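You operate a simulated robot arm through the tools that you are given. There is no shell and no other tool. Be economical: measure what you need, move in short steps, check, and stop when the job is done.

Carry out the task below with a simulated two-armed robot. There is one attempt and no reset: what you move stays moved.

## Task
Take the medium sleeve from the service bench and leave it on the top of the bench. Take the blue sieve on the left shelf of the air jet table and put it away on the top of the bench. Take the pipe on the left shelf of the air jet table and put it away on the third shelf from the bottom of the grey rack. Put one of the blue boxes from the top of the sliding grate on the service bench. Take the large sleeve from the right shelf of the air jet table and put it on the right ledge of the air jet table. Fetch the brass nut and set it on the right end of the packing table. Any order will do.
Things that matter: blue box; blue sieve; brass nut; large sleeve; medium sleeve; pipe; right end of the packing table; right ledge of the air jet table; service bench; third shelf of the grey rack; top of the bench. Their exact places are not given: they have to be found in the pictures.

The check looks at the end state, three seconds after you hand in, the way a careful person would. Anything else that was tipped, shoved, dropped, spilled or broken makes it a failure.

## Robot
Two 7-joint arms with fingered hands on one trunk, on a base that drives. Base frame: it is fixed to the floor where the robot stands at the start and does not move with it; the origin is under the middle of the robot, x ahead of it, y to its left, z up. Readings come in m, degrees, newtons and seconds.
The left shoulder is at the start at [0.06, 0.177, 0.775], the right one opposite. Places, roughly: blue box [0.75, -3.25, 0.75]; blue sieve (6x6x3 cm) [1, -2.5, 0.8]; brass nut (6x5x3 cm) [-2.9, 0.8, 0.7]; large sleeve (6x6x7 cm) [1, -5.5, 0.8]; medium sleeve (5x5x13 cm) [0.6, 0.1, 0.9]; pipe (15x4x3 cm) [0.9, -2.6, 0.8]; right end of the packing table [-4.6, 1.9, 0.8]; right ledge of the air jet table (57x16 cm) [1.06, -4.54, 0.8]; service bench [0.7, 0.1, 0.8]; third shelf of the grey rack [0.9, -1, 0.8]; top of the bench [-2.3, 2.9, 0.8]. Payload 4 kg a hand.
The TCP of each hand is the grasp point between the finger pads, 0.037 m short of the fingertips. In the tool frame z runs along the fingers and y along their closing line. Largest opening 0.124 m; the body of the gripper starts 0.043 m behind the TCP. The gripper is a hand of 3 fingers: y runs from the thumb to the fingers, the wrist lies at [-0.015, -0.108, -0.202] in the tool frame, and closing takes about 1.5 s.
Orientation is that of the tool frame in the base frame, as a unit quaternion [x, y, z, w]. With the fingers straight down and the wrist toward the robot, the tool's x, y and z point along [0, 1, 0], [1, 0, 0] and [0, 0, -1] of the base frame.

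## Interface
- The arms move only by the tool servo_tool. It takes "left_plan", "right_plan" or both (then of equal length, played together; a hand with none holds still); each is a list of rows, each an object of numbers (a shift or turn left out is 0, a gripper value left out holds the last): "dx", "dy", "dz": the shift along the tool's x, y, z in m; "rx", "ry", "rz": the turn, a rotation vector about the tool's x, y, z in rad. In form: [{"dx": .., "dy": .., "dz": .., "rx": .., "ry": .., "rz": ..}, ...]. A call has 1 to 10 rows; each row shifts and turns the commanded pose from where the row before left it, along the tool's axes as they then stand. "left_grip" and "right_grip" are, for a hand that has rows, the opening, from 0 (shut) to 1 (fully open), set as the call begins (left out, the last holds). Each row takes 0.2 s and may step no farther than 0.05 m and 8.6 degrees from the row before; otherwise, or with a gripper value out of range, the whole call is refused. A pose out of reach is approached as far as the arm can. The call stops where the force on the tool passes 40 N (or 10 N more than at its start, if that is more) or the arm is blocked; 0.2 s more then pass. The fingers move at their own pace (about 0.072 m/s each) and stop on an object; they squeeze with about 25 N. The grip force told is the motor's: it shows also when the fingers shut on nothing. Time passes only in rows, and 0.2 s behind the last, so rows that do not move let the fingers close. It gives the time, the measured TCP pose, the force on the tool (base axes), the opening and the grip force at its end, in the units of the frame above (readings bear some noise), with the torque about the TCP (base axes, N m) and any sound that the robot's microphone picked up, and new pictures: "pictures" is both (left out), scene, wrist or none (wrist: the cameras of the hands that moved).
- Cameras (640 x 400 px; columns grow to the right, rows downward): "scene" is now at [0.0586, -0.0026, 1.4409]; the picture's right is [-0.05, -1.00, 0.00], its down [-0.51, 0.03, -0.86] and it looks along [0.86, -0.05, -0.52] (base axes); focal length 228 px, centre (320, 200). "left" rides on the left gripper at [-0.064, -0.076, -0.136] in its tool frame; the picture's right is [-0.84, -0.26, 0.48], its down [0.48, -0.76, 0.43] and it looks along [0.26, 0.60, 0.76] (tool axes); focal length 256 px, centre (320, 200). "right" rides on the right gripper at [0.064, -0.076, -0.137] in its tool frame; the picture's right is [-0.84, 0.26, -0.48], its down [-0.48, -0.76, 0.43] and it looks along [-0.26, 0.60, 0.76] (tool axes); focal length 256 px, centre (320, 200).
- slide_trunk(by): slides the trunk up (or, below 0, down) by that many m; the arms and the scene camera ride with it, the base frame stays. It gives what a move gives, with no picture.
- base_move(legs): drives the robot by 1 to 6 legs, each [ahead, left, turn to the left] in m, m and degrees, along the robot's own axes; the way and the turn of a leg run together, so that a leg with both is an arc; at most 1.5 m and 180 degrees a leg. The arms and the cameras ride along, it lands a little off, and it stops where it bumps. It gives what a move gives, and a new picture of the scene camera.
- set_grasp(shape, hand): the hand has 3 fingers and takes this shape, open, in about a second: jaw (thumb against the fingers, like two jaws); tri (thumb and two fingers); tip (a fingertip pinch); poke (one finger out to press); point (the index stretched); flat (the hand flat); cup (the hand cupped); fist (a fist). The gripper value then closes the fingers along that shape, each until it touches; the sizes above hold for jaw. It gives what a move gives, with no picture.
- turn_head(pan, tilt): turns the head with the scene camera to pan (to the left, within 86 degrees either way) and tilt (down, from -29 to 69), counted from straight ahead of the robot. It gives what a move gives, and a new picture of the scene camera.
- probe_pixels(camera, pixels): for up to 12 pixels [column, row] of the newest picture of that camera ("zoom" is the newest enlarged one), the place [x, y, z] in the base frame of the surface seen there, good to about 0.002 m. The clock stands still meanwhile.
- enlarge(camera, box): a new picture of the part [left, top, right, bottom] of that camera's present view, enlarged. The clock stands still meanwhile.
- finish_job(): hands the job in; it is judged then, once.

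Keep the steps short. Do not move on a guess: measure, check each grasp and each placing, and mend mistakes. In all there are 124 turns and 260 pictures (those below and enlarged ones count). Leave the grippers open and the arms clear of the work at the hand-in unless told otherwise, and finish with a single line.

The tools are called after "Emit:" as a command line: name --argument value ..., lists and objects as JSON in quotes. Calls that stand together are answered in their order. servo_tool: Moves the arms, as the interface text tells. Its arguments: {"type":"object","properties":{"left_plan":{"type":"array","items":{"type":"object","properties":{"dx":{"type":"number"},"dy":{"type":"number"},"dz":{"type":"number"},"rx":{"type":"number"},"ry":{"type":"number"},"rz":{"type":"number"}}}},"left_grip":{"type":"number"},"right_plan":{"type":"array","items":{"type":"object","properties":{"dx":{"type":"number"},"dy":{"type":"number"},"dz":{"type":"number"},"rx":{"type":"number"},"ry":{"type":"number"},"rz":{"type":"number"}}}},"right_grip":{"type":"number"},"pictures":{"type":"string","enum":["both","scene","wrist","none"]}},"required":[]} The other tools are called the same way: slide_trunk (by) slides the trunk up or down; set_grasp (shape, hand) gives the hand a shape; base_move (legs) drives the base; turn_head (pan, tilt) turns the head that bears the scene camera; probe_pixels (camera, pixels) gives the place of the surface under pixels of a picture; enlarge (camera, box) takes an enlarged picture of a part of a camera's view; finish_job () hands the job in.

At the start:

```text
clock: 0.0
left_position: [0.6682, 0.1202, 1.12]
left_tcp_rot: [0.707, 0.708, 0.0, 0.0]
left_force: [0.2, 0.0, -0.6]
left_wrist_torque: [-0.01, -0.01, -0.02]
left_opening: 0.1237
left_gripper_force: 0.0
left_shape: jaw
right_position: [0.6086, -0.4379, 1.048]
right_tcp_rot: [0.707, 0.707, 0.001, 0.001]
right_force: [0.5, -0.5, -0.9]
right_wrist_torque: [-0.01, 0.0, 0.03]
right_opening: 0.1235
right_gripper_force: 0.0
right_shape: jaw
trunk travel left (down, up): [-0.3, 0.29]
robot x, y, heading: [0.0016, 0.0019, 0.0]
head pan, tilt: [-3.1, 31.0]
```

scene: 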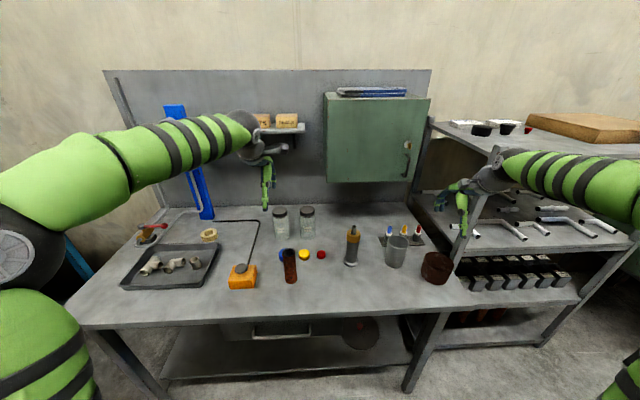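
right: 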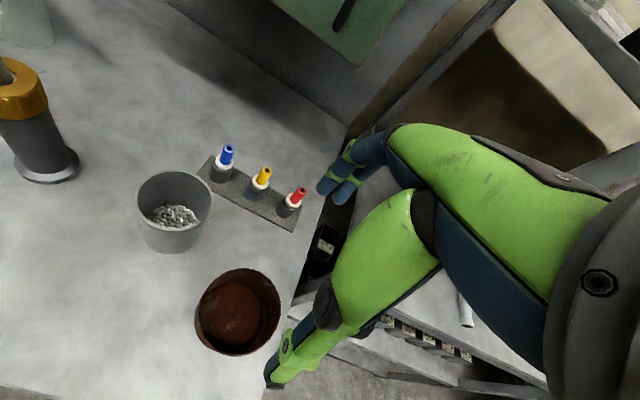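
left: 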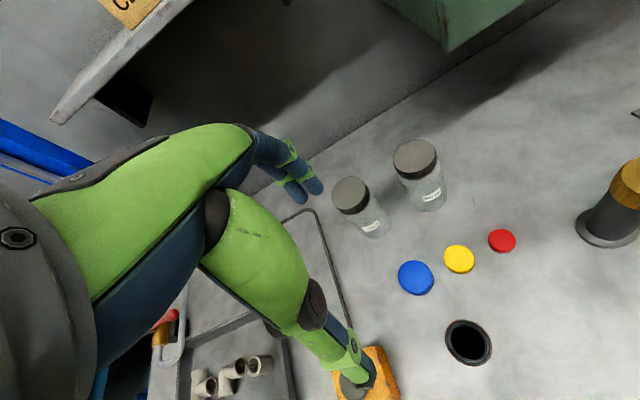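

I begin by looking around: first the sleeve close up, then the right side.

Emit:
enlarge --camera "scene" --box '[200, 180, 460, 340]'

Emit:
probe_pixels --camera "scene" --pixels '[[290, 250], [290, 265], [291, 280], [300, 300], [243, 283], [440, 310], [470, 230], [520, 270], [480, 140], [590, 127]]'

Emit:
turn_head --pan -70 --tilt 20

```text
2.46 times, centred on (330, 260) of scene
```

zoom: 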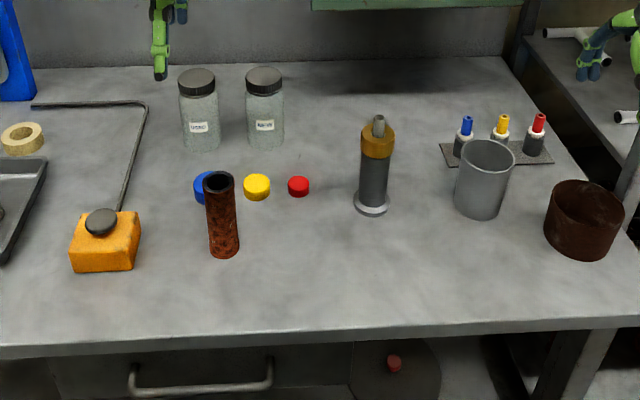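

```text
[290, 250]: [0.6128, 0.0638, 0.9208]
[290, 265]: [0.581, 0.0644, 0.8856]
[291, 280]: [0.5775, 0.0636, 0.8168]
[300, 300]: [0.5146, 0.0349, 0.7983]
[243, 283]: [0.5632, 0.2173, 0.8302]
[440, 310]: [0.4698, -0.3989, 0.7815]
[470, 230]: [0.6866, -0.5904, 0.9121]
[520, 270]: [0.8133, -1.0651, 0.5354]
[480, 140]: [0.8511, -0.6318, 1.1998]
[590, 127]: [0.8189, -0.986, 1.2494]
```

```text
clock: 1.4
left_position: [0.6682, 0.12, 1.1213]
left_tcp_rot: [0.707, 0.707, 0.0, 0.0]
left_force: [0.4, -0.3, 0.6]
left_wrist_torque: [-0.03, 0.01, 0.02]
left_opening: 0.1236
left_gripper_force: 0.1
left_shape: jaw
right_position: [0.6093, -0.4377, 1.0468]
right_tcp_rot: [0.708, 0.707, 0.0, 0.0]
right_force: [0.3, 0.7, 0.3]
right_wrist_torque: [-0.01, 0.0, 0.0]
right_opening: 0.1236
right_gripper_force: 0.0
right_shape: jaw
trunk travel left (down, up): [-0.3, 0.29]
robot x, y, heading: [0.0017, 0.0021, -0.1]
head pan, tilt: [-70.0, 20.0]
```

scene: 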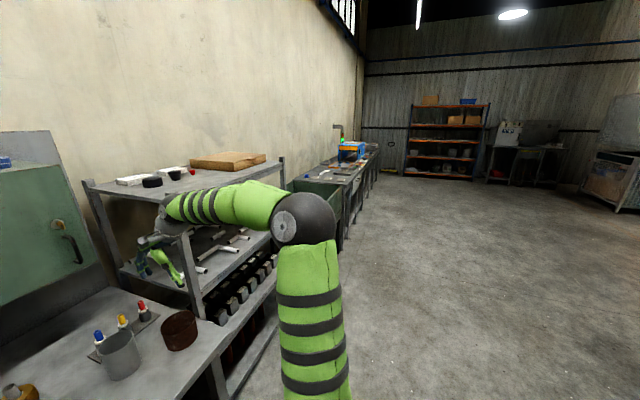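

Floor is clear along the wall. I back off and slide right to see the air jet table, head to face forward.

Emit:
base_move --legs '[[-0.4, 0, 0], [0, -1.4, 0], [0, -1.3, 0]]'

Emit:
turn_head --pan 0 --tilt 28

```text
clock: 16.5
left_position: [0.3049, -2.5403, 1.1207]
left_tcp_rot: [0.696, 0.718, 0.0, 0.001]
left_force: [0.6, 0.5, -0.2]
left_wrist_torque: [0.0, 0.0, -0.01]
left_opening: 0.1235
left_gripper_force: 0.1
left_shape: jaw
right_position: [0.2611, -3.0994, 1.0484]
right_tcp_rot: [0.697, 0.717, 0.0, 0.0]
right_force: [-0.9, -0.4, 0.0]
right_wrist_torque: [0.03, 0.0, 0.0]
right_opening: 0.1235
right_gripper_force: 0.1
right_shape: jaw
trunk travel left (down, up): [-0.3, 0.29]
robot x, y, heading: [-0.359, -2.6812, 1.5]
head pan, tilt: [-70.0, 20.0]
```

scene: 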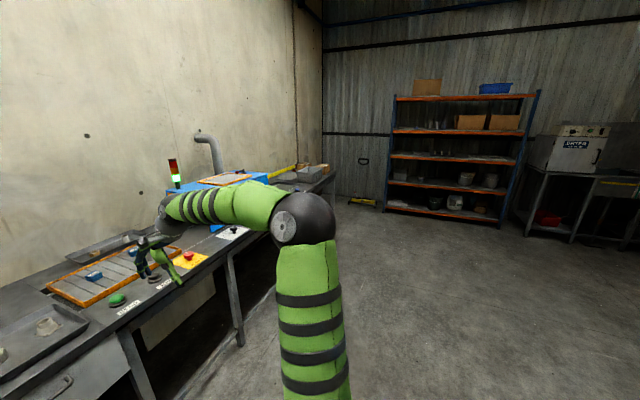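

```text
clock: 17.9
left_position: [0.3036, -2.5394, 1.1206]
left_tcp_rot: [0.697, 0.717, 0.0, 0.0]
left_force: [-0.1, -0.2, 0.9]
left_wrist_torque: [0.01, -0.01, 0.01]
left_opening: 0.1234
left_gripper_force: 0.2
left_shape: jaw
right_position: [0.2613, -3.0985, 1.0493]
right_tcp_rot: [0.696, 0.718, -0.001, 0.0]
right_force: [0.0, -0.4, -0.3]
right_wrist_torque: [0.02, 0.03, 0.05]
right_opening: 0.1237
right_gripper_force: 0.0
right_shape: jaw
trunk travel left (down, up): [-0.3, 0.29]
robot x, y, heading: [-0.3594, -2.6796, 1.6]
head pan, tilt: [0.0, 28.0]
```

scene: 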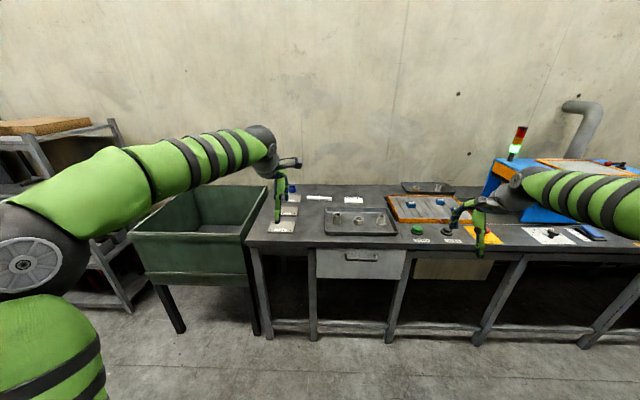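

Emit:
enlarge --camera "scene" --box '[240, 170, 500, 270]'

Emit:
probe_pixels --camera "scene" --pixels '[[290, 188], [292, 200], [287, 212], [282, 224], [318, 198], [354, 199], [257, 240], [470, 222], [480, 235], [411, 202], [441, 202], [550, 234]]'

```text
2.46 times, centred on (370, 220) of scene
```

zoom: 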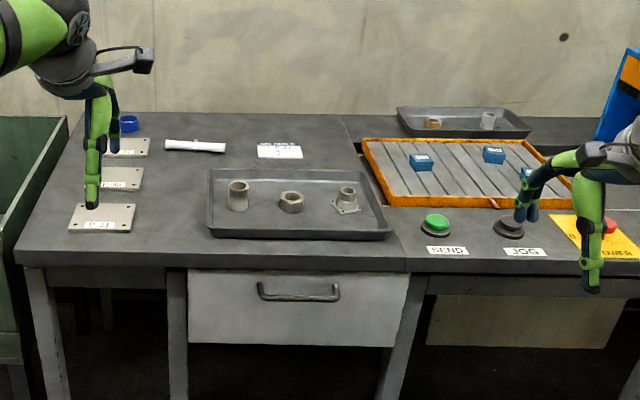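

```text
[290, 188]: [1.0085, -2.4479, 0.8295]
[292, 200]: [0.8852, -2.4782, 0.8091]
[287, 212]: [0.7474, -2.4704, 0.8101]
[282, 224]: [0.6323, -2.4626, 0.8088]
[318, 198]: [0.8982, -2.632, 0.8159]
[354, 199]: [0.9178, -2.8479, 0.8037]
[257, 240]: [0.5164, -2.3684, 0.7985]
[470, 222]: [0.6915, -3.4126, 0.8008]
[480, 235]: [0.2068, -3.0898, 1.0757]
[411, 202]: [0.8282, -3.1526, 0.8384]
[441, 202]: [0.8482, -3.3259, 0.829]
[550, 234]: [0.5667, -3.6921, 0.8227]
```

Sieve, pipe, boxes located. I drive on right to the right-hand end, large sleeve first.

Emit:
base_move --legs '[[0, 0, -1.5], [0, -1.2, 0], [0, -1.2, 0]]'

Emit:
enlarge --camera "scene" --box '[120, 120, 560, 395]'

```text
clock: 30.2
left_position: [0.3323, -4.9962, 1.1193]
left_tcp_rot: [0.706, 0.708, 0.001, 0.0]
left_force: [0.4, 0.3, 0.0]
left_wrist_torque: [0.01, 0.01, 0.01]
left_opening: 0.1237
left_gripper_force: 0.0
left_shape: jaw
right_position: [0.2715, -5.5526, 1.0483]
right_tcp_rot: [0.707, 0.708, 0.001, 0.0]
right_force: [0.0, 0.7, -0.3]
right_wrist_torque: [-0.02, -0.01, -0.02]
right_opening: 0.1237
right_gripper_force: 0.1
right_shape: jaw
trunk travel left (down, up): [-0.3, 0.29]
robot x, y, heading: [-0.3372, -5.1171, 0.0]
head pan, tilt: [0.0, 28.0]
```

scene: 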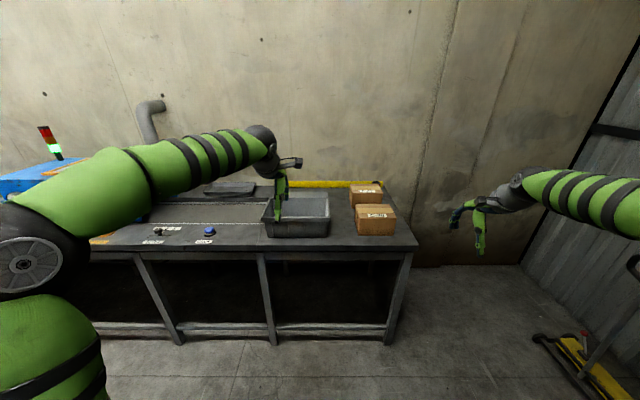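

```text
1.45 times, centred on (340, 258) of scene
```

zoom: 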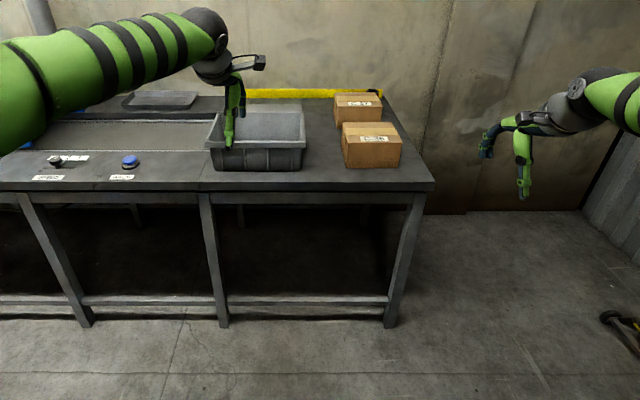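

I do not see the sleeve yet; measure the bin, boxes and yellow strip, and raise the camera a bit by the trunk.

Emit:
probe_pixels --camera "scene" --pixels '[[310, 210], [375, 225], [365, 195], [345, 184], [230, 188], [235, 212], [262, 220], [328, 235], [330, 200], [415, 243], [340, 205], [209, 230]]'

Emit:
base_move --legs '[[0.3, 0, 0]]'

Emit:
turn_head --pan -5 --tilt 40

```text
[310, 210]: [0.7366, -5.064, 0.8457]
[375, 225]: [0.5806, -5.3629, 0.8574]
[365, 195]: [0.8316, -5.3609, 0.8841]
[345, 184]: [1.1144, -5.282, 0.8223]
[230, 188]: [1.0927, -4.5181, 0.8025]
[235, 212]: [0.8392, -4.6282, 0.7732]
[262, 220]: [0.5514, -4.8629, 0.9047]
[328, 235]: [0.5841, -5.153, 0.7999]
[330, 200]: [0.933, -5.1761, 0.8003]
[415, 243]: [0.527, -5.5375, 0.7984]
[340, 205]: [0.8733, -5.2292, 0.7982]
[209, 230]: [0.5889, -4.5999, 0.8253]
```

```text
clock: 32.2
left_position: [0.6316, -4.9909, 1.1196]
left_tcp_rot: [0.704, 0.71, 0.0, 0.001]
left_force: [-0.1, -0.3, 0.0]
left_wrist_torque: [-0.02, 0.01, 0.01]
left_opening: 0.124
left_gripper_force: 0.0
left_shape: jaw
right_position: [0.5762, -5.5487, 1.0482]
right_tcp_rot: [0.704, 0.71, 0.0, 0.0]
right_force: [-1.0, 0.7, -0.1]
right_wrist_torque: [-0.01, 0.01, 0.02]
right_opening: 0.1238
right_gripper_force: 0.1
right_shape: jaw
trunk travel left (down, up): [-0.3, 0.29]
robot x, y, heading: [-0.0394, -5.1151, 0.4]
head pan, tilt: [0.0, 28.0]
```

scene: 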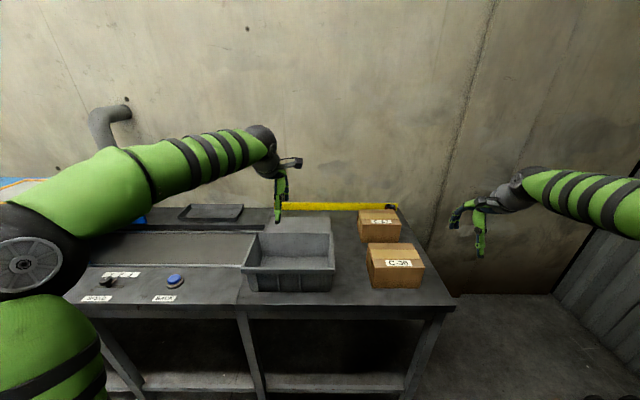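

```text
clock: 33.0
left_position: [0.6312, -4.9911, 1.1195]
left_tcp_rot: [0.705, 0.71, 0.0, 0.0]
left_force: [0.2, 0.2, 0.8]
left_wrist_torque: [0.0, 0.02, 0.02]
left_opening: 0.1237
left_gripper_force: 0.0
left_shape: jaw
right_position: [0.5748, -5.5477, 1.0471]
right_tcp_rot: [0.705, 0.71, 0.0, 0.0]
right_force: [-0.4, -0.8, -1.4]
right_wrist_torque: [-0.01, 0.0, 0.01]
right_opening: 0.1238
right_gripper_force: 0.0
right_shape: jaw
trunk travel left (down, up): [-0.3, 0.29]
robot x, y, heading: [-0.0334, -5.1138, 0.6]
head pan, tilt: [-5.0, 40.0]
```

scene: 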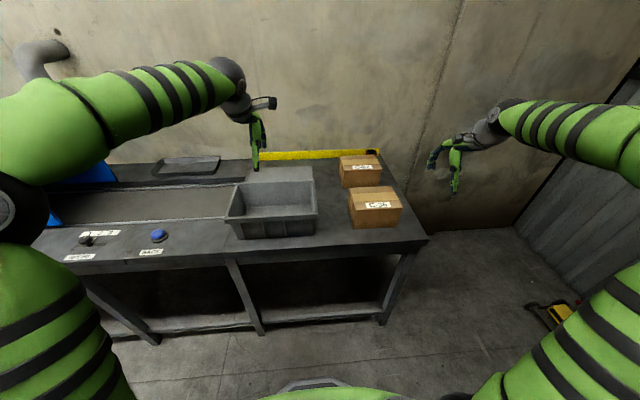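

Emit:
enlarge --camera "scene" --box '[300, 140, 440, 230]'

Emit:
probe_pixels --camera "scene" --pixels '[[372, 151], [371, 155], [378, 153], [362, 152], [385, 175], [360, 165], [350, 160], [376, 205], [415, 225], [190, 166], [205, 163], [280, 175]]'

```text
4.44 times, centred on (370, 185) of scene
```

zoom: 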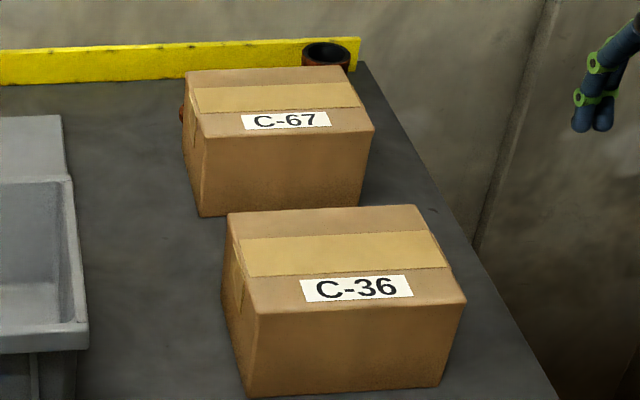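

```text
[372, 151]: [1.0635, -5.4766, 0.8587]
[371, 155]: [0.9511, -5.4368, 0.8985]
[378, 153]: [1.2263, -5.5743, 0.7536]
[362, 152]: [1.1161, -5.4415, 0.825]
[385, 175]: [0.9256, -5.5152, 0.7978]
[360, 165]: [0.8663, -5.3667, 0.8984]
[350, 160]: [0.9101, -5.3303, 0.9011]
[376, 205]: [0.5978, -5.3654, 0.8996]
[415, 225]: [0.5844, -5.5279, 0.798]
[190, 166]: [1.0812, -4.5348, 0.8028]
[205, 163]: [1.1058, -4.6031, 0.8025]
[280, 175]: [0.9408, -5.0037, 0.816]
```

The large sleeve (dark rusty ring) stands behind box C‑67 near (1.06,-5.48). I drive closer so the right hand reaches it, then look with the wrist camera.

Emit:
base_move --legs '[[0.18, -0.05, -0.6]]'

Emit:
servo_tool --right_plan '[{"dy": 0.05, "dx": 0.015}, {"dy": 0.04, "dx": 0.015}, {"dy": 0.04, "dx": 0.015}, {"dy": 0.04, "dx": 0.015}]' --pictures "both"

```text
clock: 34.5
left_position: [0.812, -5.0452, 1.1213]
left_tcp_rot: [0.708, 0.707, -0.001, -0.001]
left_force: [0.8, -0.7, -0.6]
left_wrist_torque: [0.01, 0.02, 0.0]
left_opening: 0.1238
left_gripper_force: 0.0
left_shape: jaw
right_position: [0.7524, -5.6014, 1.0477]
right_tcp_rot: [0.707, 0.707, -0.002, 0.0]
right_force: [0.5, 0.0, 0.2]
right_wrist_torque: [0.02, 0.05, 0.01]
right_opening: 0.1237
right_gripper_force: 0.0
right_shape: jaw
trunk travel left (down, up): [-0.3, 0.29]
robot x, y, heading: [0.1428, -5.1656, -0.1]
head pan, tilt: [-5.0, 40.0]
```

scene: 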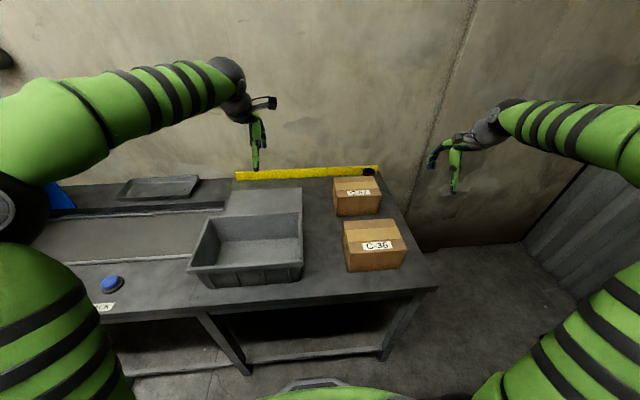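

```text
refused: row 1 steps farther than a row can; nothing moved
```

Emit:
servo_tool --right_plan '[{"dy": 0.045, "dz": -0.01}, {"dy": 0.045, "dz": -0.01}, {"dy": 0.045, "dz": -0.01}, {"dy": 0.045, "dx": 0.015}, {"dx": 0.045}, {"dx": 0.04}]' --pictures "both"

```text
clock: 35.9
left_position: [0.8113, -5.0452, 1.1208]
left_tcp_rot: [0.707, 0.707, 0.0, 0.0]
left_force: [1.0, 0.1, 0.6]
left_wrist_torque: [-0.01, 0.0, -0.01]
left_opening: 0.1239
left_gripper_force: 0.1
left_shape: jaw
right_position: [0.9318, -5.4993, 1.0807]
right_tcp_rot: [0.707, 0.707, 0.0, 0.0]
right_force: [-0.8, 0.0, -1.1]
right_wrist_torque: [0.01, -0.03, 0.0]
right_opening: 0.1238
right_gripper_force: 0.1
right_shape: jaw
trunk travel left (down, up): [-0.3, 0.29]
robot x, y, heading: [0.143, -5.1643, -0.2]
head pan, tilt: [-5.0, 40.0]
```

scene: 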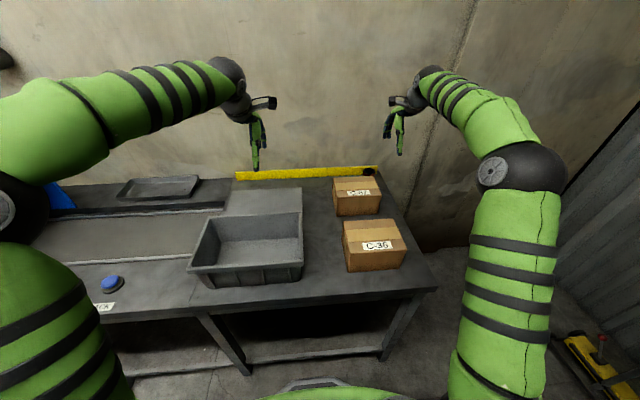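
right: 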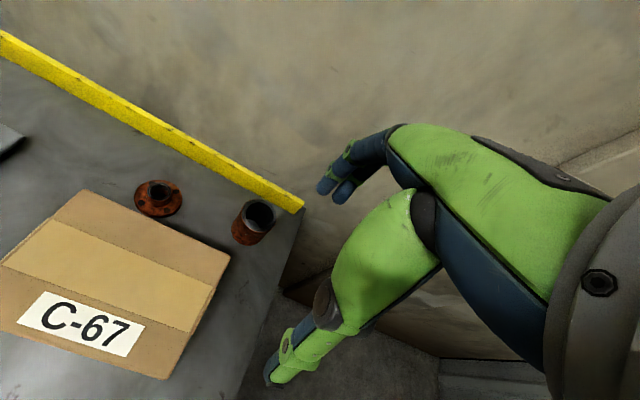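

The wrist camera shows the sleeve at (255,220) behind the box. Measuring it.

Emit:
probe_pixels --camera "right" --pixels '[[250, 202], [272, 212], [243, 219], [264, 226], [240, 240], [255, 244], [229, 256], [218, 248], [182, 215], [300, 203], [260, 213], [290, 228]]'

Emit:
enlarge --camera "right" --box '[120, 150, 320, 275]'

```text
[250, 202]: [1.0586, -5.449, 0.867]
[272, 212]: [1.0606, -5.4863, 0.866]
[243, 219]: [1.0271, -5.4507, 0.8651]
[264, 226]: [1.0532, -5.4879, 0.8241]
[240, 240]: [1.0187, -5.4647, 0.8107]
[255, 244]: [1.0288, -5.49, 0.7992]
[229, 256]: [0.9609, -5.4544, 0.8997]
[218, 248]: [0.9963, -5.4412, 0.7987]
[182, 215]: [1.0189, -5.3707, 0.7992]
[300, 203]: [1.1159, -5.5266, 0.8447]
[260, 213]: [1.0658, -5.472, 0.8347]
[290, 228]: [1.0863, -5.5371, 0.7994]
```

```text
3.20 times, centred on (220, 212) of right
```

zoom: 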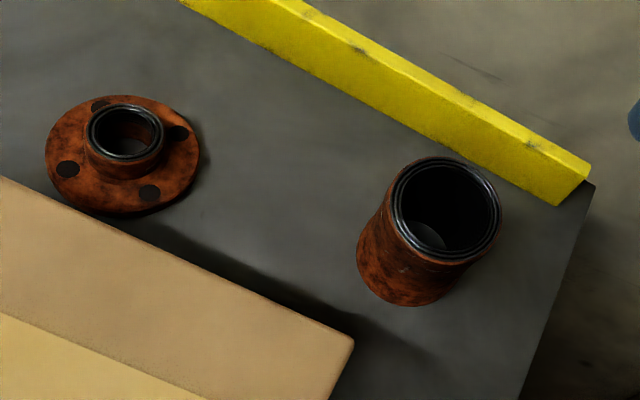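

Emit:
probe_pixels --camera "zoom" --pixels '[[394, 205], [499, 215], [450, 160], [440, 260], [400, 180], [485, 250], [415, 245], [485, 180]]'

```text
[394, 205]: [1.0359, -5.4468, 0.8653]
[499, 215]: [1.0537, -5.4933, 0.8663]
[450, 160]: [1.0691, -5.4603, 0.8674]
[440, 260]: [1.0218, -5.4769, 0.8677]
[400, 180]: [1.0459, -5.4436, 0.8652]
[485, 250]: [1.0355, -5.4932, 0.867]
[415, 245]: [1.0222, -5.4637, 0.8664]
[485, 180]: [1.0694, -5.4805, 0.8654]
```

Sleeve centre is (1.046,-5.469), top 0.867. The rail behind and box ahead are close, so I turn the hand about 86° to close sideways, at height, with reduced opening.

Emit:
servo_tool --right_plan '[{"rz": -0.15}, {"rz": -0.15}, {"rz": -0.15}, {"rz": -0.15}, {"rz": -0.15}, {"rz": -0.15}, {"rz": -0.15}, {"rz": -0.15}, {"rz": -0.15}, {"rz": -0.15}]' --right_grip 0.8 --pictures "none"

```text
clock: 38.1
left_position: [0.8073, -5.047, 1.121]
left_tcp_rot: [0.707, 0.707, 0.001, 0.001]
left_force: [0.0, -0.1, 1.0]
left_wrist_torque: [0.0, -0.02, 0.0]
left_opening: 0.1237
left_gripper_force: 0.0
left_shape: jaw
right_position: [0.8563, -5.4888, 1.0489]
right_tcp_rot: [0.034, 0.999, 0.002, 0.001]
right_force: [-0.7, 0.0, 1.1]
right_wrist_torque: [0.01, -0.02, -0.02]
right_opening: 0.0993
right_gripper_force: 0.2
right_shape: jaw
right hand out of reach, approached as far as the arm can: row 6, 7, 8, 9, 10
trunk travel left (down, up): [-0.3, 0.29]
robot x, y, heading: [0.1428, -5.162, 0.2]
head pan, tilt: [-5.0, 40.0]
```

That orientation is beyond reach. The rail's front face is at x≈1.115, so the plain orientation fits with a 0.095 opening; I turn back and raise the trunk a little for reach.

Emit:
servo_tool --right_plan '[{"rz": 0.15}, {"rz": 0.15}, {"rz": 0.15}, {"rz": 0.15}, {"rz": 0.15}, {"rz": 0.15}, {"rz": 0.15}, {"rz": 0.15}, {"rz": 0.15}, {"rz": 0.15}]' --right_grip 0.77 --pictures "none"

Emit:
slide_trunk --by 0.1

Emit:
base_move --legs '[[0.07, 0, 0]]'

```text
clock: 40.3
left_position: [0.8102, -5.0451, 1.12]
left_tcp_rot: [0.707, 0.707, 0.0, 0.001]
left_force: [-0.3, 0.3, -0.2]
left_wrist_torque: [0.0, 0.03, -0.02]
left_opening: 0.1239
left_gripper_force: 0.1
left_shape: jaw
right_position: [0.8581, -5.4877, 1.0473]
right_tcp_rot: [0.708, 0.706, 0.0, 0.0]
right_force: [-0.1, -0.3, -0.5]
right_wrist_torque: [-0.03, -0.01, 0.0]
right_opening: 0.0959
right_gripper_force: 0.0
right_shape: jaw
trunk travel left (down, up): [-0.3, 0.29]
robot x, y, heading: [0.1428, -5.1644, -0.1]
head pan, tilt: [-5.0, 40.0]
```

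```text
clock: 41.6
left_position: [0.8107, -5.0453, 1.2195]
left_tcp_rot: [0.707, 0.707, 0.0, 0.0]
left_force: [0.2, 0.1, 0.3]
left_wrist_torque: [0.02, 0.0, -0.01]
left_opening: 0.1237
left_gripper_force: 0.1
left_shape: jaw
right_position: [0.8584, -5.4871, 1.1466]
right_tcp_rot: [0.707, 0.707, 0.001, 0.0]
right_force: [-0.3, 0.6, 0.2]
right_wrist_torque: [0.0, 0.02, -0.04]
right_opening: 0.0961
right_gripper_force: 0.1
right_shape: jaw
trunk travel left (down, up): [-0.4, 0.19]
robot x, y, heading: [0.1418, -5.1661, 0.0]
head pan, tilt: [-5.0, 40.0]
```

```text
clock: 42.7
left_position: [0.8831, -5.0465, 1.2189]
left_tcp_rot: [0.707, 0.707, -0.001, 0.0]
left_force: [0.5, 0.0, -0.2]
left_wrist_torque: [-0.01, 0.05, 0.01]
left_opening: 0.1237
left_gripper_force: 0.1
left_shape: jaw
right_position: [0.93, -5.488, 1.1469]
right_tcp_rot: [0.707, 0.707, -0.001, 0.0]
right_force: [0.2, -1.8, 0.3]
right_wrist_torque: [-0.01, 0.03, 0.0]
right_opening: 0.0957
right_gripper_force: 0.0
right_shape: jaw
trunk travel left (down, up): [-0.4, 0.19]
robot x, y, heading: [0.2139, -5.1618, -0.2]
head pan, tilt: [-5.0, 40.0]
```

scene: 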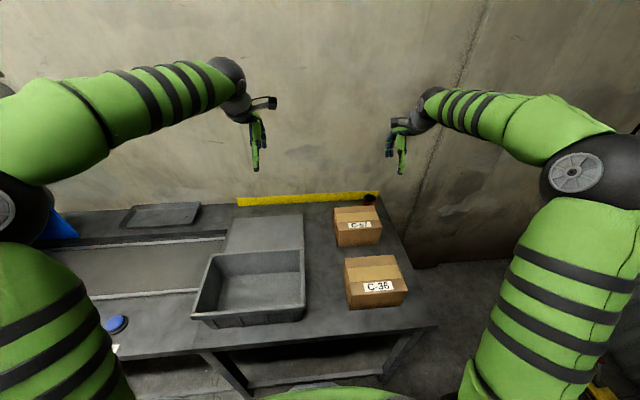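

Move over the sleeve (forward 0.116, left 0.019) and down to z≈0.94, then check.

Emit:
servo_tool --right_plan '[{"dy": 0.04, "dx": 0.01}, {"dy": 0.04, "dx": 0.009}, {"dy": 0.036}, {"dz": 0.045}, {"dz": 0.045}, {"dz": 0.045}, {"dz": 0.045}, {"dz": 0.02}]' --pictures "both"

```text
clock: 44.5
left_position: [0.8811, -5.0459, 1.22]
left_tcp_rot: [0.707, 0.707, 0.0, -0.001]
left_force: [-0.8, -0.4, -0.1]
left_wrist_torque: [0.01, -0.02, -0.01]
left_opening: 0.1235
left_gripper_force: 0.0
left_shape: jaw
right_position: [1.0443, -5.4718, 0.9455]
right_tcp_rot: [0.707, 0.707, 0.0, 0.0]
right_force: [-0.1, 1.0, 0.0]
right_wrist_torque: [-0.04, 0.02, 0.02]
right_opening: 0.0959
right_gripper_force: 0.0
right_shape: jaw
trunk travel left (down, up): [-0.4, 0.19]
robot x, y, heading: [0.2121, -5.1659, -0.2]
head pan, tilt: [-5.0, 40.0]
```

scene: 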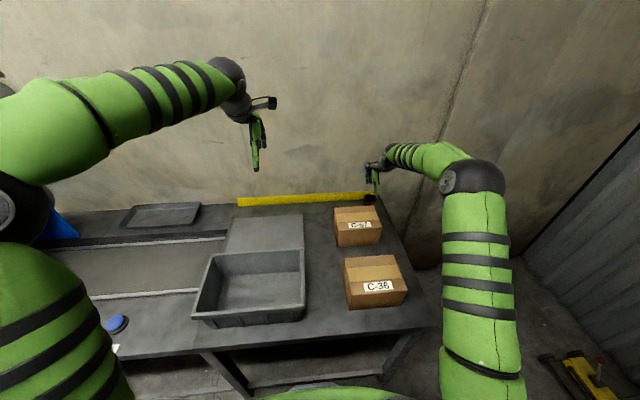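
right: 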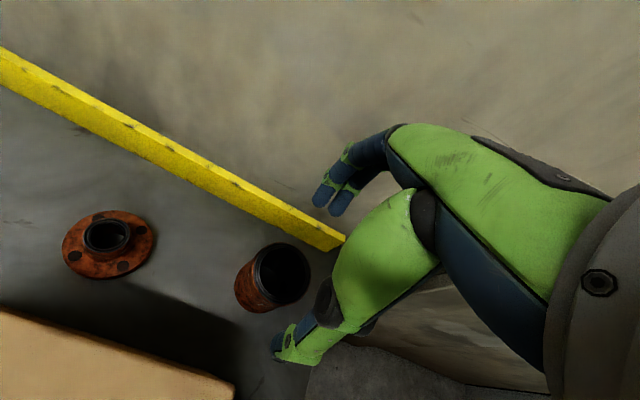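

Aligned. Descend to 0.855 and look before closing.

Emit:
servo_tool --right_plan '[{"dz": 0.03, "dx": 0.003, "dy": 0.002}, {"dz": 0.03}, {"dz": 0.03}]' --pictures "wrist"

```text
clock: 45.3
left_position: [0.8792, -5.0456, 1.2224]
left_tcp_rot: [0.707, 0.707, 0.001, 0.0]
left_force: [-0.5, 0.9, -0.1]
left_wrist_torque: [-0.01, -0.03, -0.02]
left_opening: 0.1238
left_gripper_force: 0.0
left_shape: jaw
right_position: [1.0449, -5.4669, 0.8639]
right_tcp_rot: [0.708, 0.707, 0.003, 0.003]
right_force: [-8.0, -0.1, 21.6]
right_wrist_torque: [-0.21, -1.41, -0.1]
right_opening: 0.0944
right_gripper_force: 0.0
right_shape: jaw
trunk travel left (down, up): [-0.4, 0.19]
robot x, y, heading: [0.2131, -5.1635, 0.0]
head pan, tilt: [-5.0, 40.0]
```

right: 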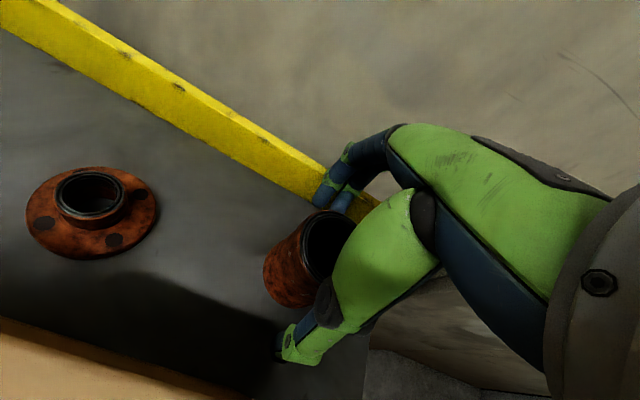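

The fingers touch the rail (21 N). Lift 2.5 cm, narrow the opening, and come down again.

Emit:
servo_tool --right_plan '[{"dz": -0.03}, {"dz": 0}, {"dy": -0.003}]' --right_grip 0.6 --pictures "wrist"

```text
clock: 46.1
left_position: [0.8827, -5.0448, 1.22]
left_tcp_rot: [0.707, 0.707, 0.001, 0.001]
left_force: [-0.7, -0.5, -0.3]
left_wrist_torque: [0.02, 0.03, 0.0]
left_opening: 0.1239
left_gripper_force: 0.1
left_shape: jaw
right_position: [1.0417, -5.4662, 0.8869]
right_tcp_rot: [0.707, 0.707, 0.001, 0.0]
right_force: [-0.6, -0.2, -0.1]
right_wrist_torque: [-0.02, 0.0, -0.02]
right_opening: 0.0747
right_gripper_force: 0.1
right_shape: jaw
trunk travel left (down, up): [-0.4, 0.19]
robot x, y, heading: [0.212, -5.1675, -0.3]
head pan, tilt: [-5.0, 40.0]
```

right: 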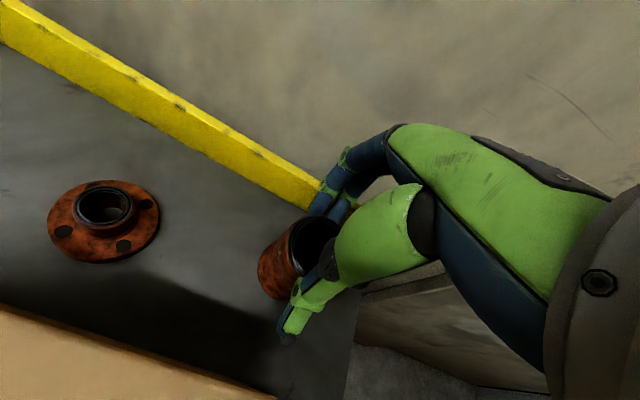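

Emit:
servo_tool --right_plan '[{"dz": 0.015}, {"dz": 0.012}]' --pictures "wrist"

Emit:
probe_pixels --camera "right" --pixels '[[290, 225], [265, 265], [300, 215], [310, 280], [295, 285]]'

```text
clock: 46.7
left_position: [0.8813, -5.0458, 1.2205]
left_tcp_rot: [0.707, 0.708, 0.0, 0.0]
left_force: [0.1, 0.3, -0.1]
left_wrist_torque: [-0.02, -0.04, -0.02]
left_opening: 0.1238
left_gripper_force: 0.2
left_shape: jaw
right_position: [1.042, -5.4669, 0.8597]
right_tcp_rot: [0.707, 0.707, 0.0, 0.0]
right_force: [-3.9, 0.2, 3.8]
right_wrist_torque: [0.0, 0.01, 0.02]
right_opening: 0.0759
right_gripper_force: 0.1
right_shape: jaw
trunk travel left (down, up): [-0.4, 0.19]
robot x, y, heading: [0.2126, -5.1603, -0.1]
head pan, tilt: [-5.0, 40.0]
```

right: 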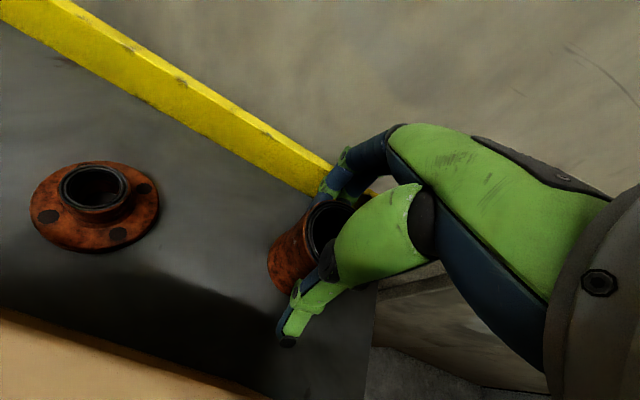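

```text
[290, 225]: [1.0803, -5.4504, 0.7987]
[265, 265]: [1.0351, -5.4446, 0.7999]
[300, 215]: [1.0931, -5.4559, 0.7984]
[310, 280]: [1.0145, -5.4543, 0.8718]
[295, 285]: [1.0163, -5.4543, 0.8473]
```

Fingers straddle the sleeve. Close.

Emit:
servo_tool --right_plan '[{}, {}, {}, {}, {}, {}]' --right_grip 0 --pictures "none"

Emit:
servo_tool --right_plan '[{"dz": -0.03}, {"dz": -0.03}, {"dz": -0.04}, {"dz": -0.04}, {"dz": -0.04}]' --pictures "both"

```text
clock: 48.1
left_position: [0.8813, -5.0449, 1.2214]
left_tcp_rot: [0.707, 0.708, 0.001, 0.001]
left_force: [-0.2, -0.4, -0.2]
left_wrist_torque: [0.0, -0.02, -0.02]
left_opening: 0.1236
left_gripper_force: 0.1
left_shape: jaw
right_position: [1.0429, -5.4659, 0.8621]
right_tcp_rot: [0.707, 0.707, 0.0, 0.0]
right_force: [1.2, 0.7, 10.8]
right_wrist_torque: [0.01, -0.65, -0.02]
right_opening: 0.0639
right_gripper_force: 24.5
right_shape: jaw
trunk travel left (down, up): [-0.4, 0.19]
robot x, y, heading: [0.212, -5.1645, 0.0]
head pan, tilt: [-5.0, 40.0]
```

```text
clock: 49.3
left_position: [0.8817, -5.0459, 1.2194]
left_tcp_rot: [0.707, 0.707, 0.0, -0.001]
left_force: [-0.9, -0.6, 0.4]
left_wrist_torque: [0.01, 0.03, -0.04]
left_opening: 0.1238
left_gripper_force: 0.0
left_shape: jaw
right_position: [1.0445, -5.4668, 1.0413]
right_tcp_rot: [0.707, 0.707, 0.0, -0.001]
right_force: [-0.5, 0.0, -5.9]
right_wrist_torque: [0.01, 0.05, 0.02]
right_opening: 0.0622
right_gripper_force: 24.6
right_shape: jaw
trunk travel left (down, up): [-0.4, 0.19]
robot x, y, heading: [0.2128, -5.1677, -0.1]
head pan, tilt: [-5.0, 40.0]
```

scene: 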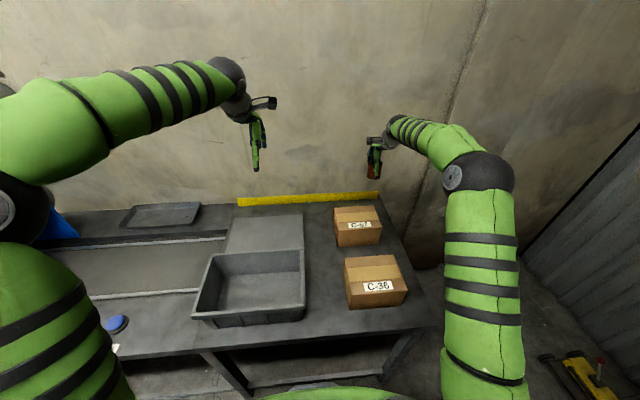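
right: 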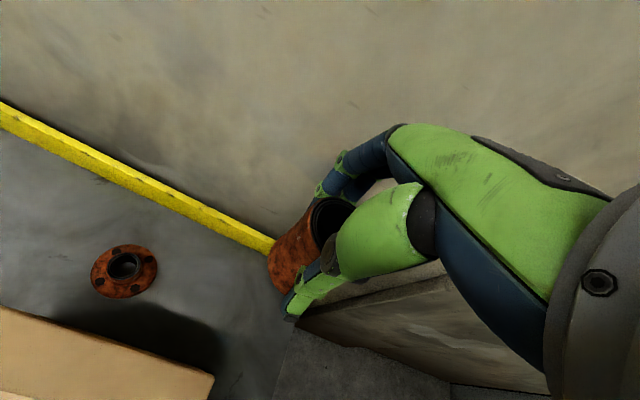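

Sleeve held (opening 0.062). I back off 0.6 m, slide left about 0.95 m and look at the ledge and machine.

Emit:
base_move --legs '[[-0.6, 0, 0], [0, 0.9, 0]]'

Emit:
probe_pixels --camera "scene" --pixels '[[320, 200], [300, 220]]'

```text
clock: 57.1
left_position: [0.2715, -4.1362, 1.2198]
left_tcp_rot: [0.706, 0.708, 0.0, -0.001]
left_force: [-1.0, 0.6, -0.1]
left_wrist_torque: [-0.02, -0.01, 0.03]
left_opening: 0.1237
left_gripper_force: 0.1
left_shape: jaw
right_position: [0.4372, -4.5579, 1.0398]
right_tcp_rot: [0.707, 0.707, -0.001, 0.0]
right_force: [-0.3, 0.2, -5.6]
right_wrist_torque: [-0.03, 0.07, -0.03]
right_opening: 0.0619
right_gripper_force: 25.4
right_shape: jaw
trunk travel left (down, up): [-0.4, 0.19]
robot x, y, heading: [-0.3999, -4.2566, 0.2]
head pan, tilt: [-5.0, 40.0]
```

scene: 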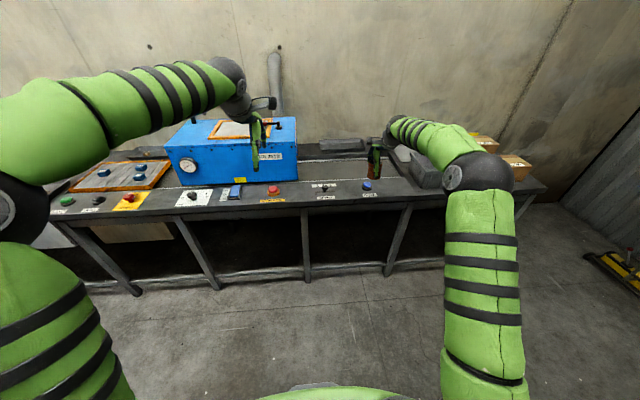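

```text
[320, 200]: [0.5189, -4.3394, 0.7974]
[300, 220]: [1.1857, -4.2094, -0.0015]
```

Emit:
enlarge --camera "scene" --box '[160, 90, 460, 220]'

Emit:
probe_pixels --camera "scene" --pixels '[[325, 145], [345, 145], [360, 145], [343, 150], [343, 139], [322, 152], [240, 130], [296, 125], [340, 170], [275, 60], [172, 145], [296, 160]]'

```text
2.13 times, centred on (310, 155) of scene
```

zoom: 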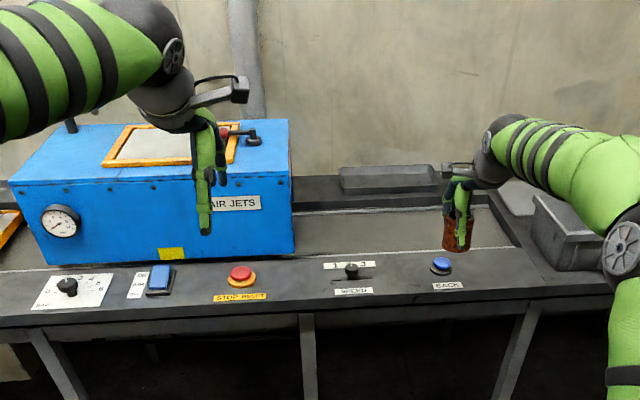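

```text
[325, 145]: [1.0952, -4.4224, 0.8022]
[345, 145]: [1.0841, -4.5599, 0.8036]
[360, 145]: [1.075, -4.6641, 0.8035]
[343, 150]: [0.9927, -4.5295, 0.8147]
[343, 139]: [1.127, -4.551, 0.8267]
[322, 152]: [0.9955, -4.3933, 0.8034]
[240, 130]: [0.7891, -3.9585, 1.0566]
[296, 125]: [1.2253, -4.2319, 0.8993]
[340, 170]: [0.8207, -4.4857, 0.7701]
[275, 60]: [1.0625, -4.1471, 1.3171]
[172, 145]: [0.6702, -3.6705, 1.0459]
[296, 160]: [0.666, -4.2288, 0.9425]
```

The ledge at the back (z≈0.802) carries a shallow tray at y −4.39…−4.69. There should be free ledge right of the tray. Move opposite and look closer.

Emit:
base_move --legs '[[0, -0.3, 0], [0.58, 0, 0]]'

Emit:
enlarge --camera "scene" --box '[180, 120, 480, 310]'

```text
clock: 62.0
left_position: [0.8503, -4.4462, 1.2193]
left_tcp_rot: [0.71, 0.704, 0.0, 0.0]
left_force: [0.8, 0.4, 0.7]
left_wrist_torque: [-0.03, 0.01, -0.02]
left_opening: 0.1236
left_gripper_force: 0.1
left_shape: jaw
right_position: [1.0098, -4.8687, 1.0383]
right_tcp_rot: [0.71, 0.705, 0.0, -0.001]
right_force: [0.9, 0.7, -5.7]
right_wrist_torque: [-0.02, 0.04, -0.02]
right_opening: 0.062
right_gripper_force: 25.2
right_shape: jaw
trunk travel left (down, up): [-0.4, 0.19]
robot x, y, heading: [0.1798, -4.5592, -0.2]
head pan, tilt: [-5.0, 40.0]
```

scene: 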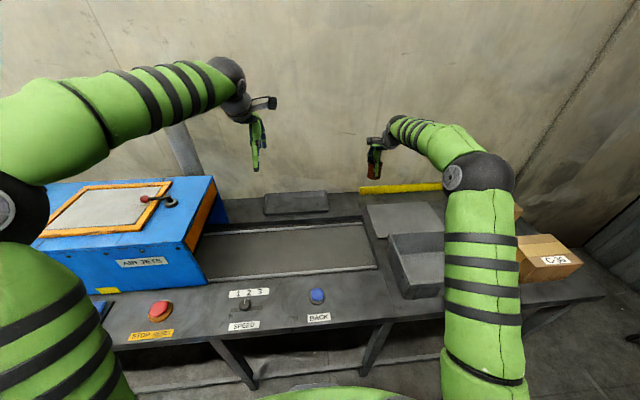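

```text
2.11 times, centred on (330, 215) of scene
```

zoom: 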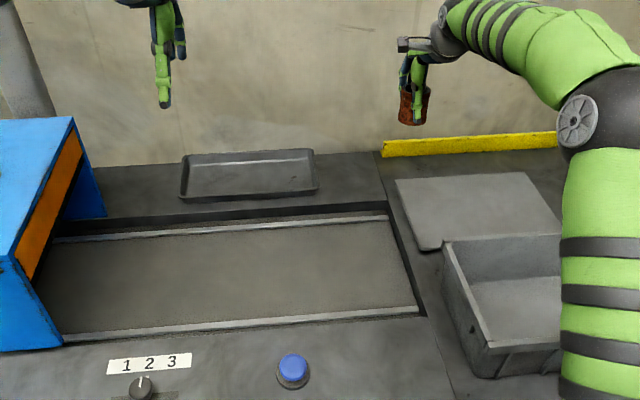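

Emit:
probe_pixels --camera "zoom" --pixels '[[320, 165], [345, 175], [370, 160], [350, 195], [350, 157], [385, 205], [316, 190], [308, 150], [190, 200], [250, 178], [385, 158], [380, 200]]'

```text
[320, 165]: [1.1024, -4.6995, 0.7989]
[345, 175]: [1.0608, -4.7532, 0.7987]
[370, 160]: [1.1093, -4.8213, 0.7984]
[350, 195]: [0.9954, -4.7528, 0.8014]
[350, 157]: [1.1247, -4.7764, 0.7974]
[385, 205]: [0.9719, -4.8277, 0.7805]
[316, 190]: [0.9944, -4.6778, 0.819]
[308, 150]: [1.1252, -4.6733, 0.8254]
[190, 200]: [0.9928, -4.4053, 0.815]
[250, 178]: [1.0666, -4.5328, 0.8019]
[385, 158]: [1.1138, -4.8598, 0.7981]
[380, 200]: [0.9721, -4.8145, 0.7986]
```

Free ledge right of the tray spans y −4.69…−4.825, z 0.798. I move the sleeve over (1.06,−4.757) and lower most of the way.

Emit:
servo_tool --right_plan '[{"dx": 0.04, "dy": 0.017}, {"dx": 0.04, "dy": 0.017}, {"dx": 0.032, "dy": 0.016}, {}, {"dz": 0.04}, {"dz": 0.04}, {"dz": 0.04}, {"dz": 0.03}]' --pictures "both"

```text
clock: 63.8
left_position: [0.8493, -4.4462, 1.2189]
left_tcp_rot: [0.71, 0.705, -0.001, -0.001]
left_force: [0.0, 0.3, -0.1]
left_wrist_torque: [0.01, -0.02, -0.01]
left_opening: 0.1235
left_gripper_force: 0.1
left_shape: jaw
right_position: [1.06, -4.7551, 0.8894]
right_tcp_rot: [0.71, 0.704, -0.001, -0.001]
right_force: [-0.1, 0.7, -5.4]
right_wrist_torque: [0.05, 0.08, 0.0]
right_opening: 0.0616
right_gripper_force: 25.1
right_shape: jaw
trunk travel left (down, up): [-0.4, 0.19]
robot x, y, heading: [0.1799, -4.5622, -0.4]
head pan, tilt: [-5.0, 40.0]
```

scene: 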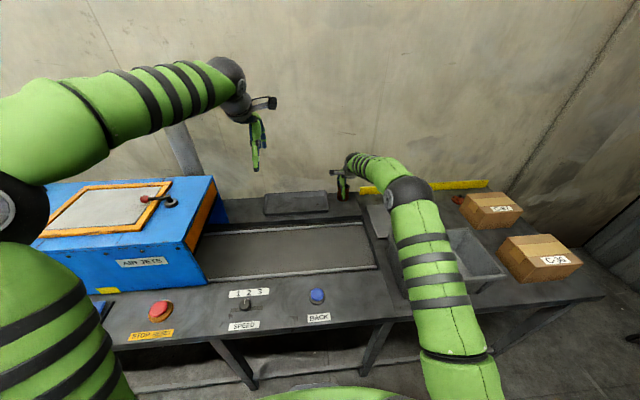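
right: 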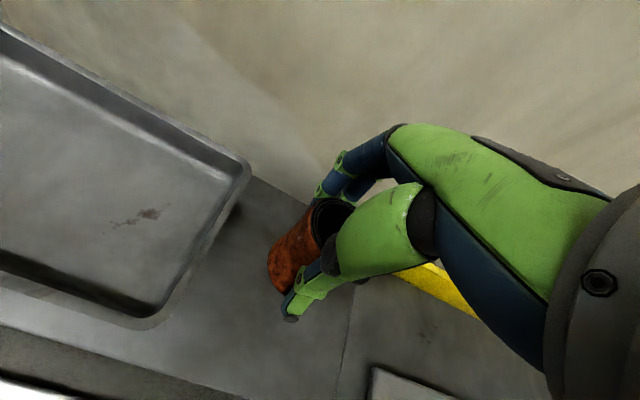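

Good position on the ledge. Lower the last 2.6 cm, then release.

Emit:
servo_tool --right_plan '[{"dz": 0.012}, {"dz": 0.008}, {"dz": 0.005}, {"dz": 0.002}]' --pictures "none"

Emit:
servo_tool --right_plan '[{}, {}, {}, {}]' --right_grip 0.75 --pictures "wrist"

```text
clock: 64.8
left_position: [0.8506, -4.4459, 1.2182]
left_tcp_rot: [0.709, 0.705, -0.001, -0.001]
left_force: [-0.3, 0.0, 0.0]
left_wrist_torque: [0.01, 0.02, 0.05]
left_opening: 0.1239
left_gripper_force: 0.0
left_shape: jaw
right_position: [1.0606, -4.7557, 0.8631]
right_tcp_rot: [0.709, 0.705, 0.0, 0.0]
right_force: [0.0, 0.4, -3.8]
right_wrist_torque: [0.01, 0.04, 0.0]
right_opening: 0.0616
right_gripper_force: 24.6
right_shape: jaw
trunk travel left (down, up): [-0.4, 0.19]
robot x, y, heading: [0.1765, -4.5571, -0.4]
head pan, tilt: [-5.0, 40.0]
```

```text
clock: 65.8
left_position: [0.8495, -4.4456, 1.2197]
left_tcp_rot: [0.709, 0.705, 0.0, 0.0]
left_force: [-0.6, 0.1, -0.9]
left_wrist_torque: [0.02, 0.0, 0.02]
left_opening: 0.1236
left_gripper_force: 0.0
left_shape: jaw
right_position: [1.06, -4.7564, 0.8632]
right_tcp_rot: [0.71, 0.705, -0.001, 0.0]
right_force: [0.1, 0.2, 0.4]
right_wrist_torque: [0.03, 0.0, 0.0]
right_opening: 0.0928
right_gripper_force: 0.0
right_shape: jaw
trunk travel left (down, up): [-0.4, 0.19]
robot x, y, heading: [0.1794, -4.5618, -0.4]
head pan, tilt: [-5.0, 40.0]
```

right: 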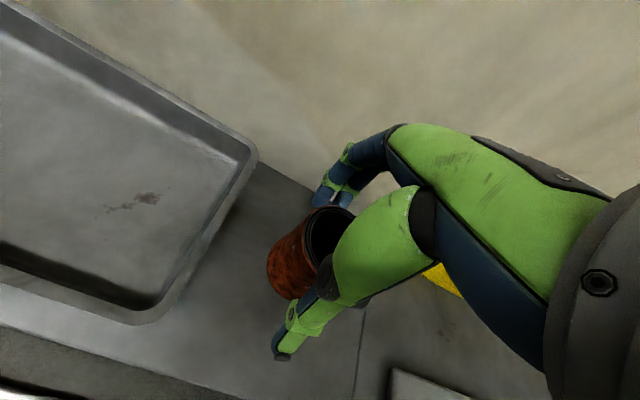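

Released. Raise straight up, draw back, and check.

Emit:
servo_tool --right_plan '[{"dz": -0.04}, {"dz": -0.045}, {"dz": -0.045}, {"dz": -0.045}, {"dy": -0.045}, {"dy": -0.045}]' --pictures "wrist"

Emit:
base_move --legs '[[-0.5, 0, 0.4], [0, 1.2, 0]]'

```text
clock: 67.2
left_position: [0.8493, -4.4453, 1.2206]
left_tcp_rot: [0.71, 0.705, 0.0, 0.0]
left_force: [-0.3, 0.0, -0.3]
left_wrist_torque: [0.0, 0.01, -0.01]
left_opening: 0.1233
left_gripper_force: 0.1
left_shape: jaw
right_position: [0.9683, -4.7556, 1.0384]
right_tcp_rot: [0.71, 0.705, -0.001, -0.001]
right_force: [-0.8, 0.6, -0.8]
right_wrist_torque: [0.0, -0.01, -0.01]
right_opening: 0.0928
right_gripper_force: 0.1
right_shape: jaw
trunk travel left (down, up): [-0.4, 0.19]
robot x, y, heading: [0.1801, -4.561, -0.4]
head pan, tilt: [-5.0, 40.0]
```

right: 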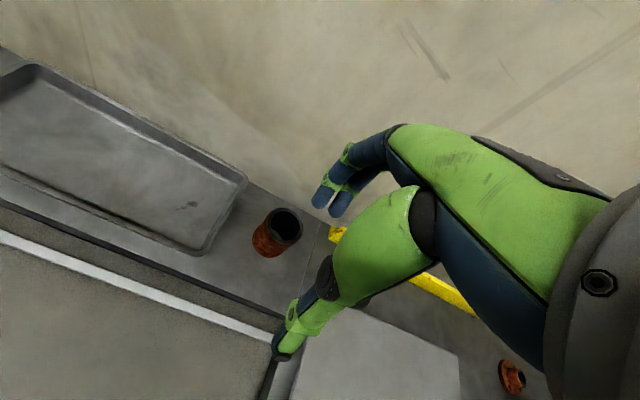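

```text
clock: 75.8
left_position: [0.3666, -3.2558, 1.2199]
left_tcp_rot: [0.716, 0.699, 0.0, 0.0]
left_force: [-0.3, -0.6, -0.8]
left_wrist_torque: [-0.05, 0.02, 0.01]
left_opening: 0.124
left_gripper_force: 0.1
left_shape: jaw
right_position: [0.4823, -3.5666, 1.0382]
right_tcp_rot: [0.716, 0.698, 0.0, 0.0]
right_force: [0.2, 1.1, 0.3]
right_wrist_torque: [-0.02, -0.02, -0.01]
right_opening: 0.0929
right_gripper_force: 0.1
right_shape: jaw
trunk travel left (down, up): [-0.4, 0.19]
robot x, y, heading: [-0.3031, -3.3558, -1.6]
head pan, tilt: [-5.0, 40.0]
```

scene: 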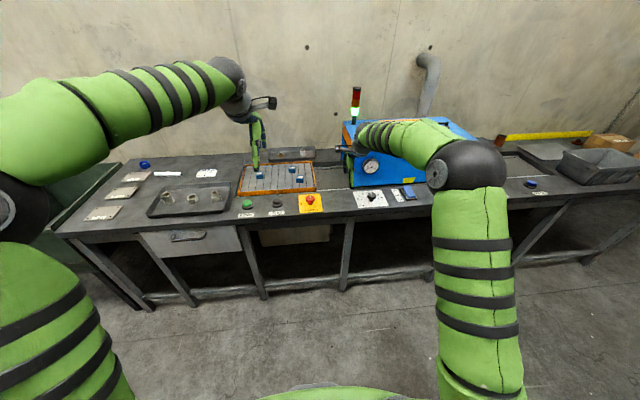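

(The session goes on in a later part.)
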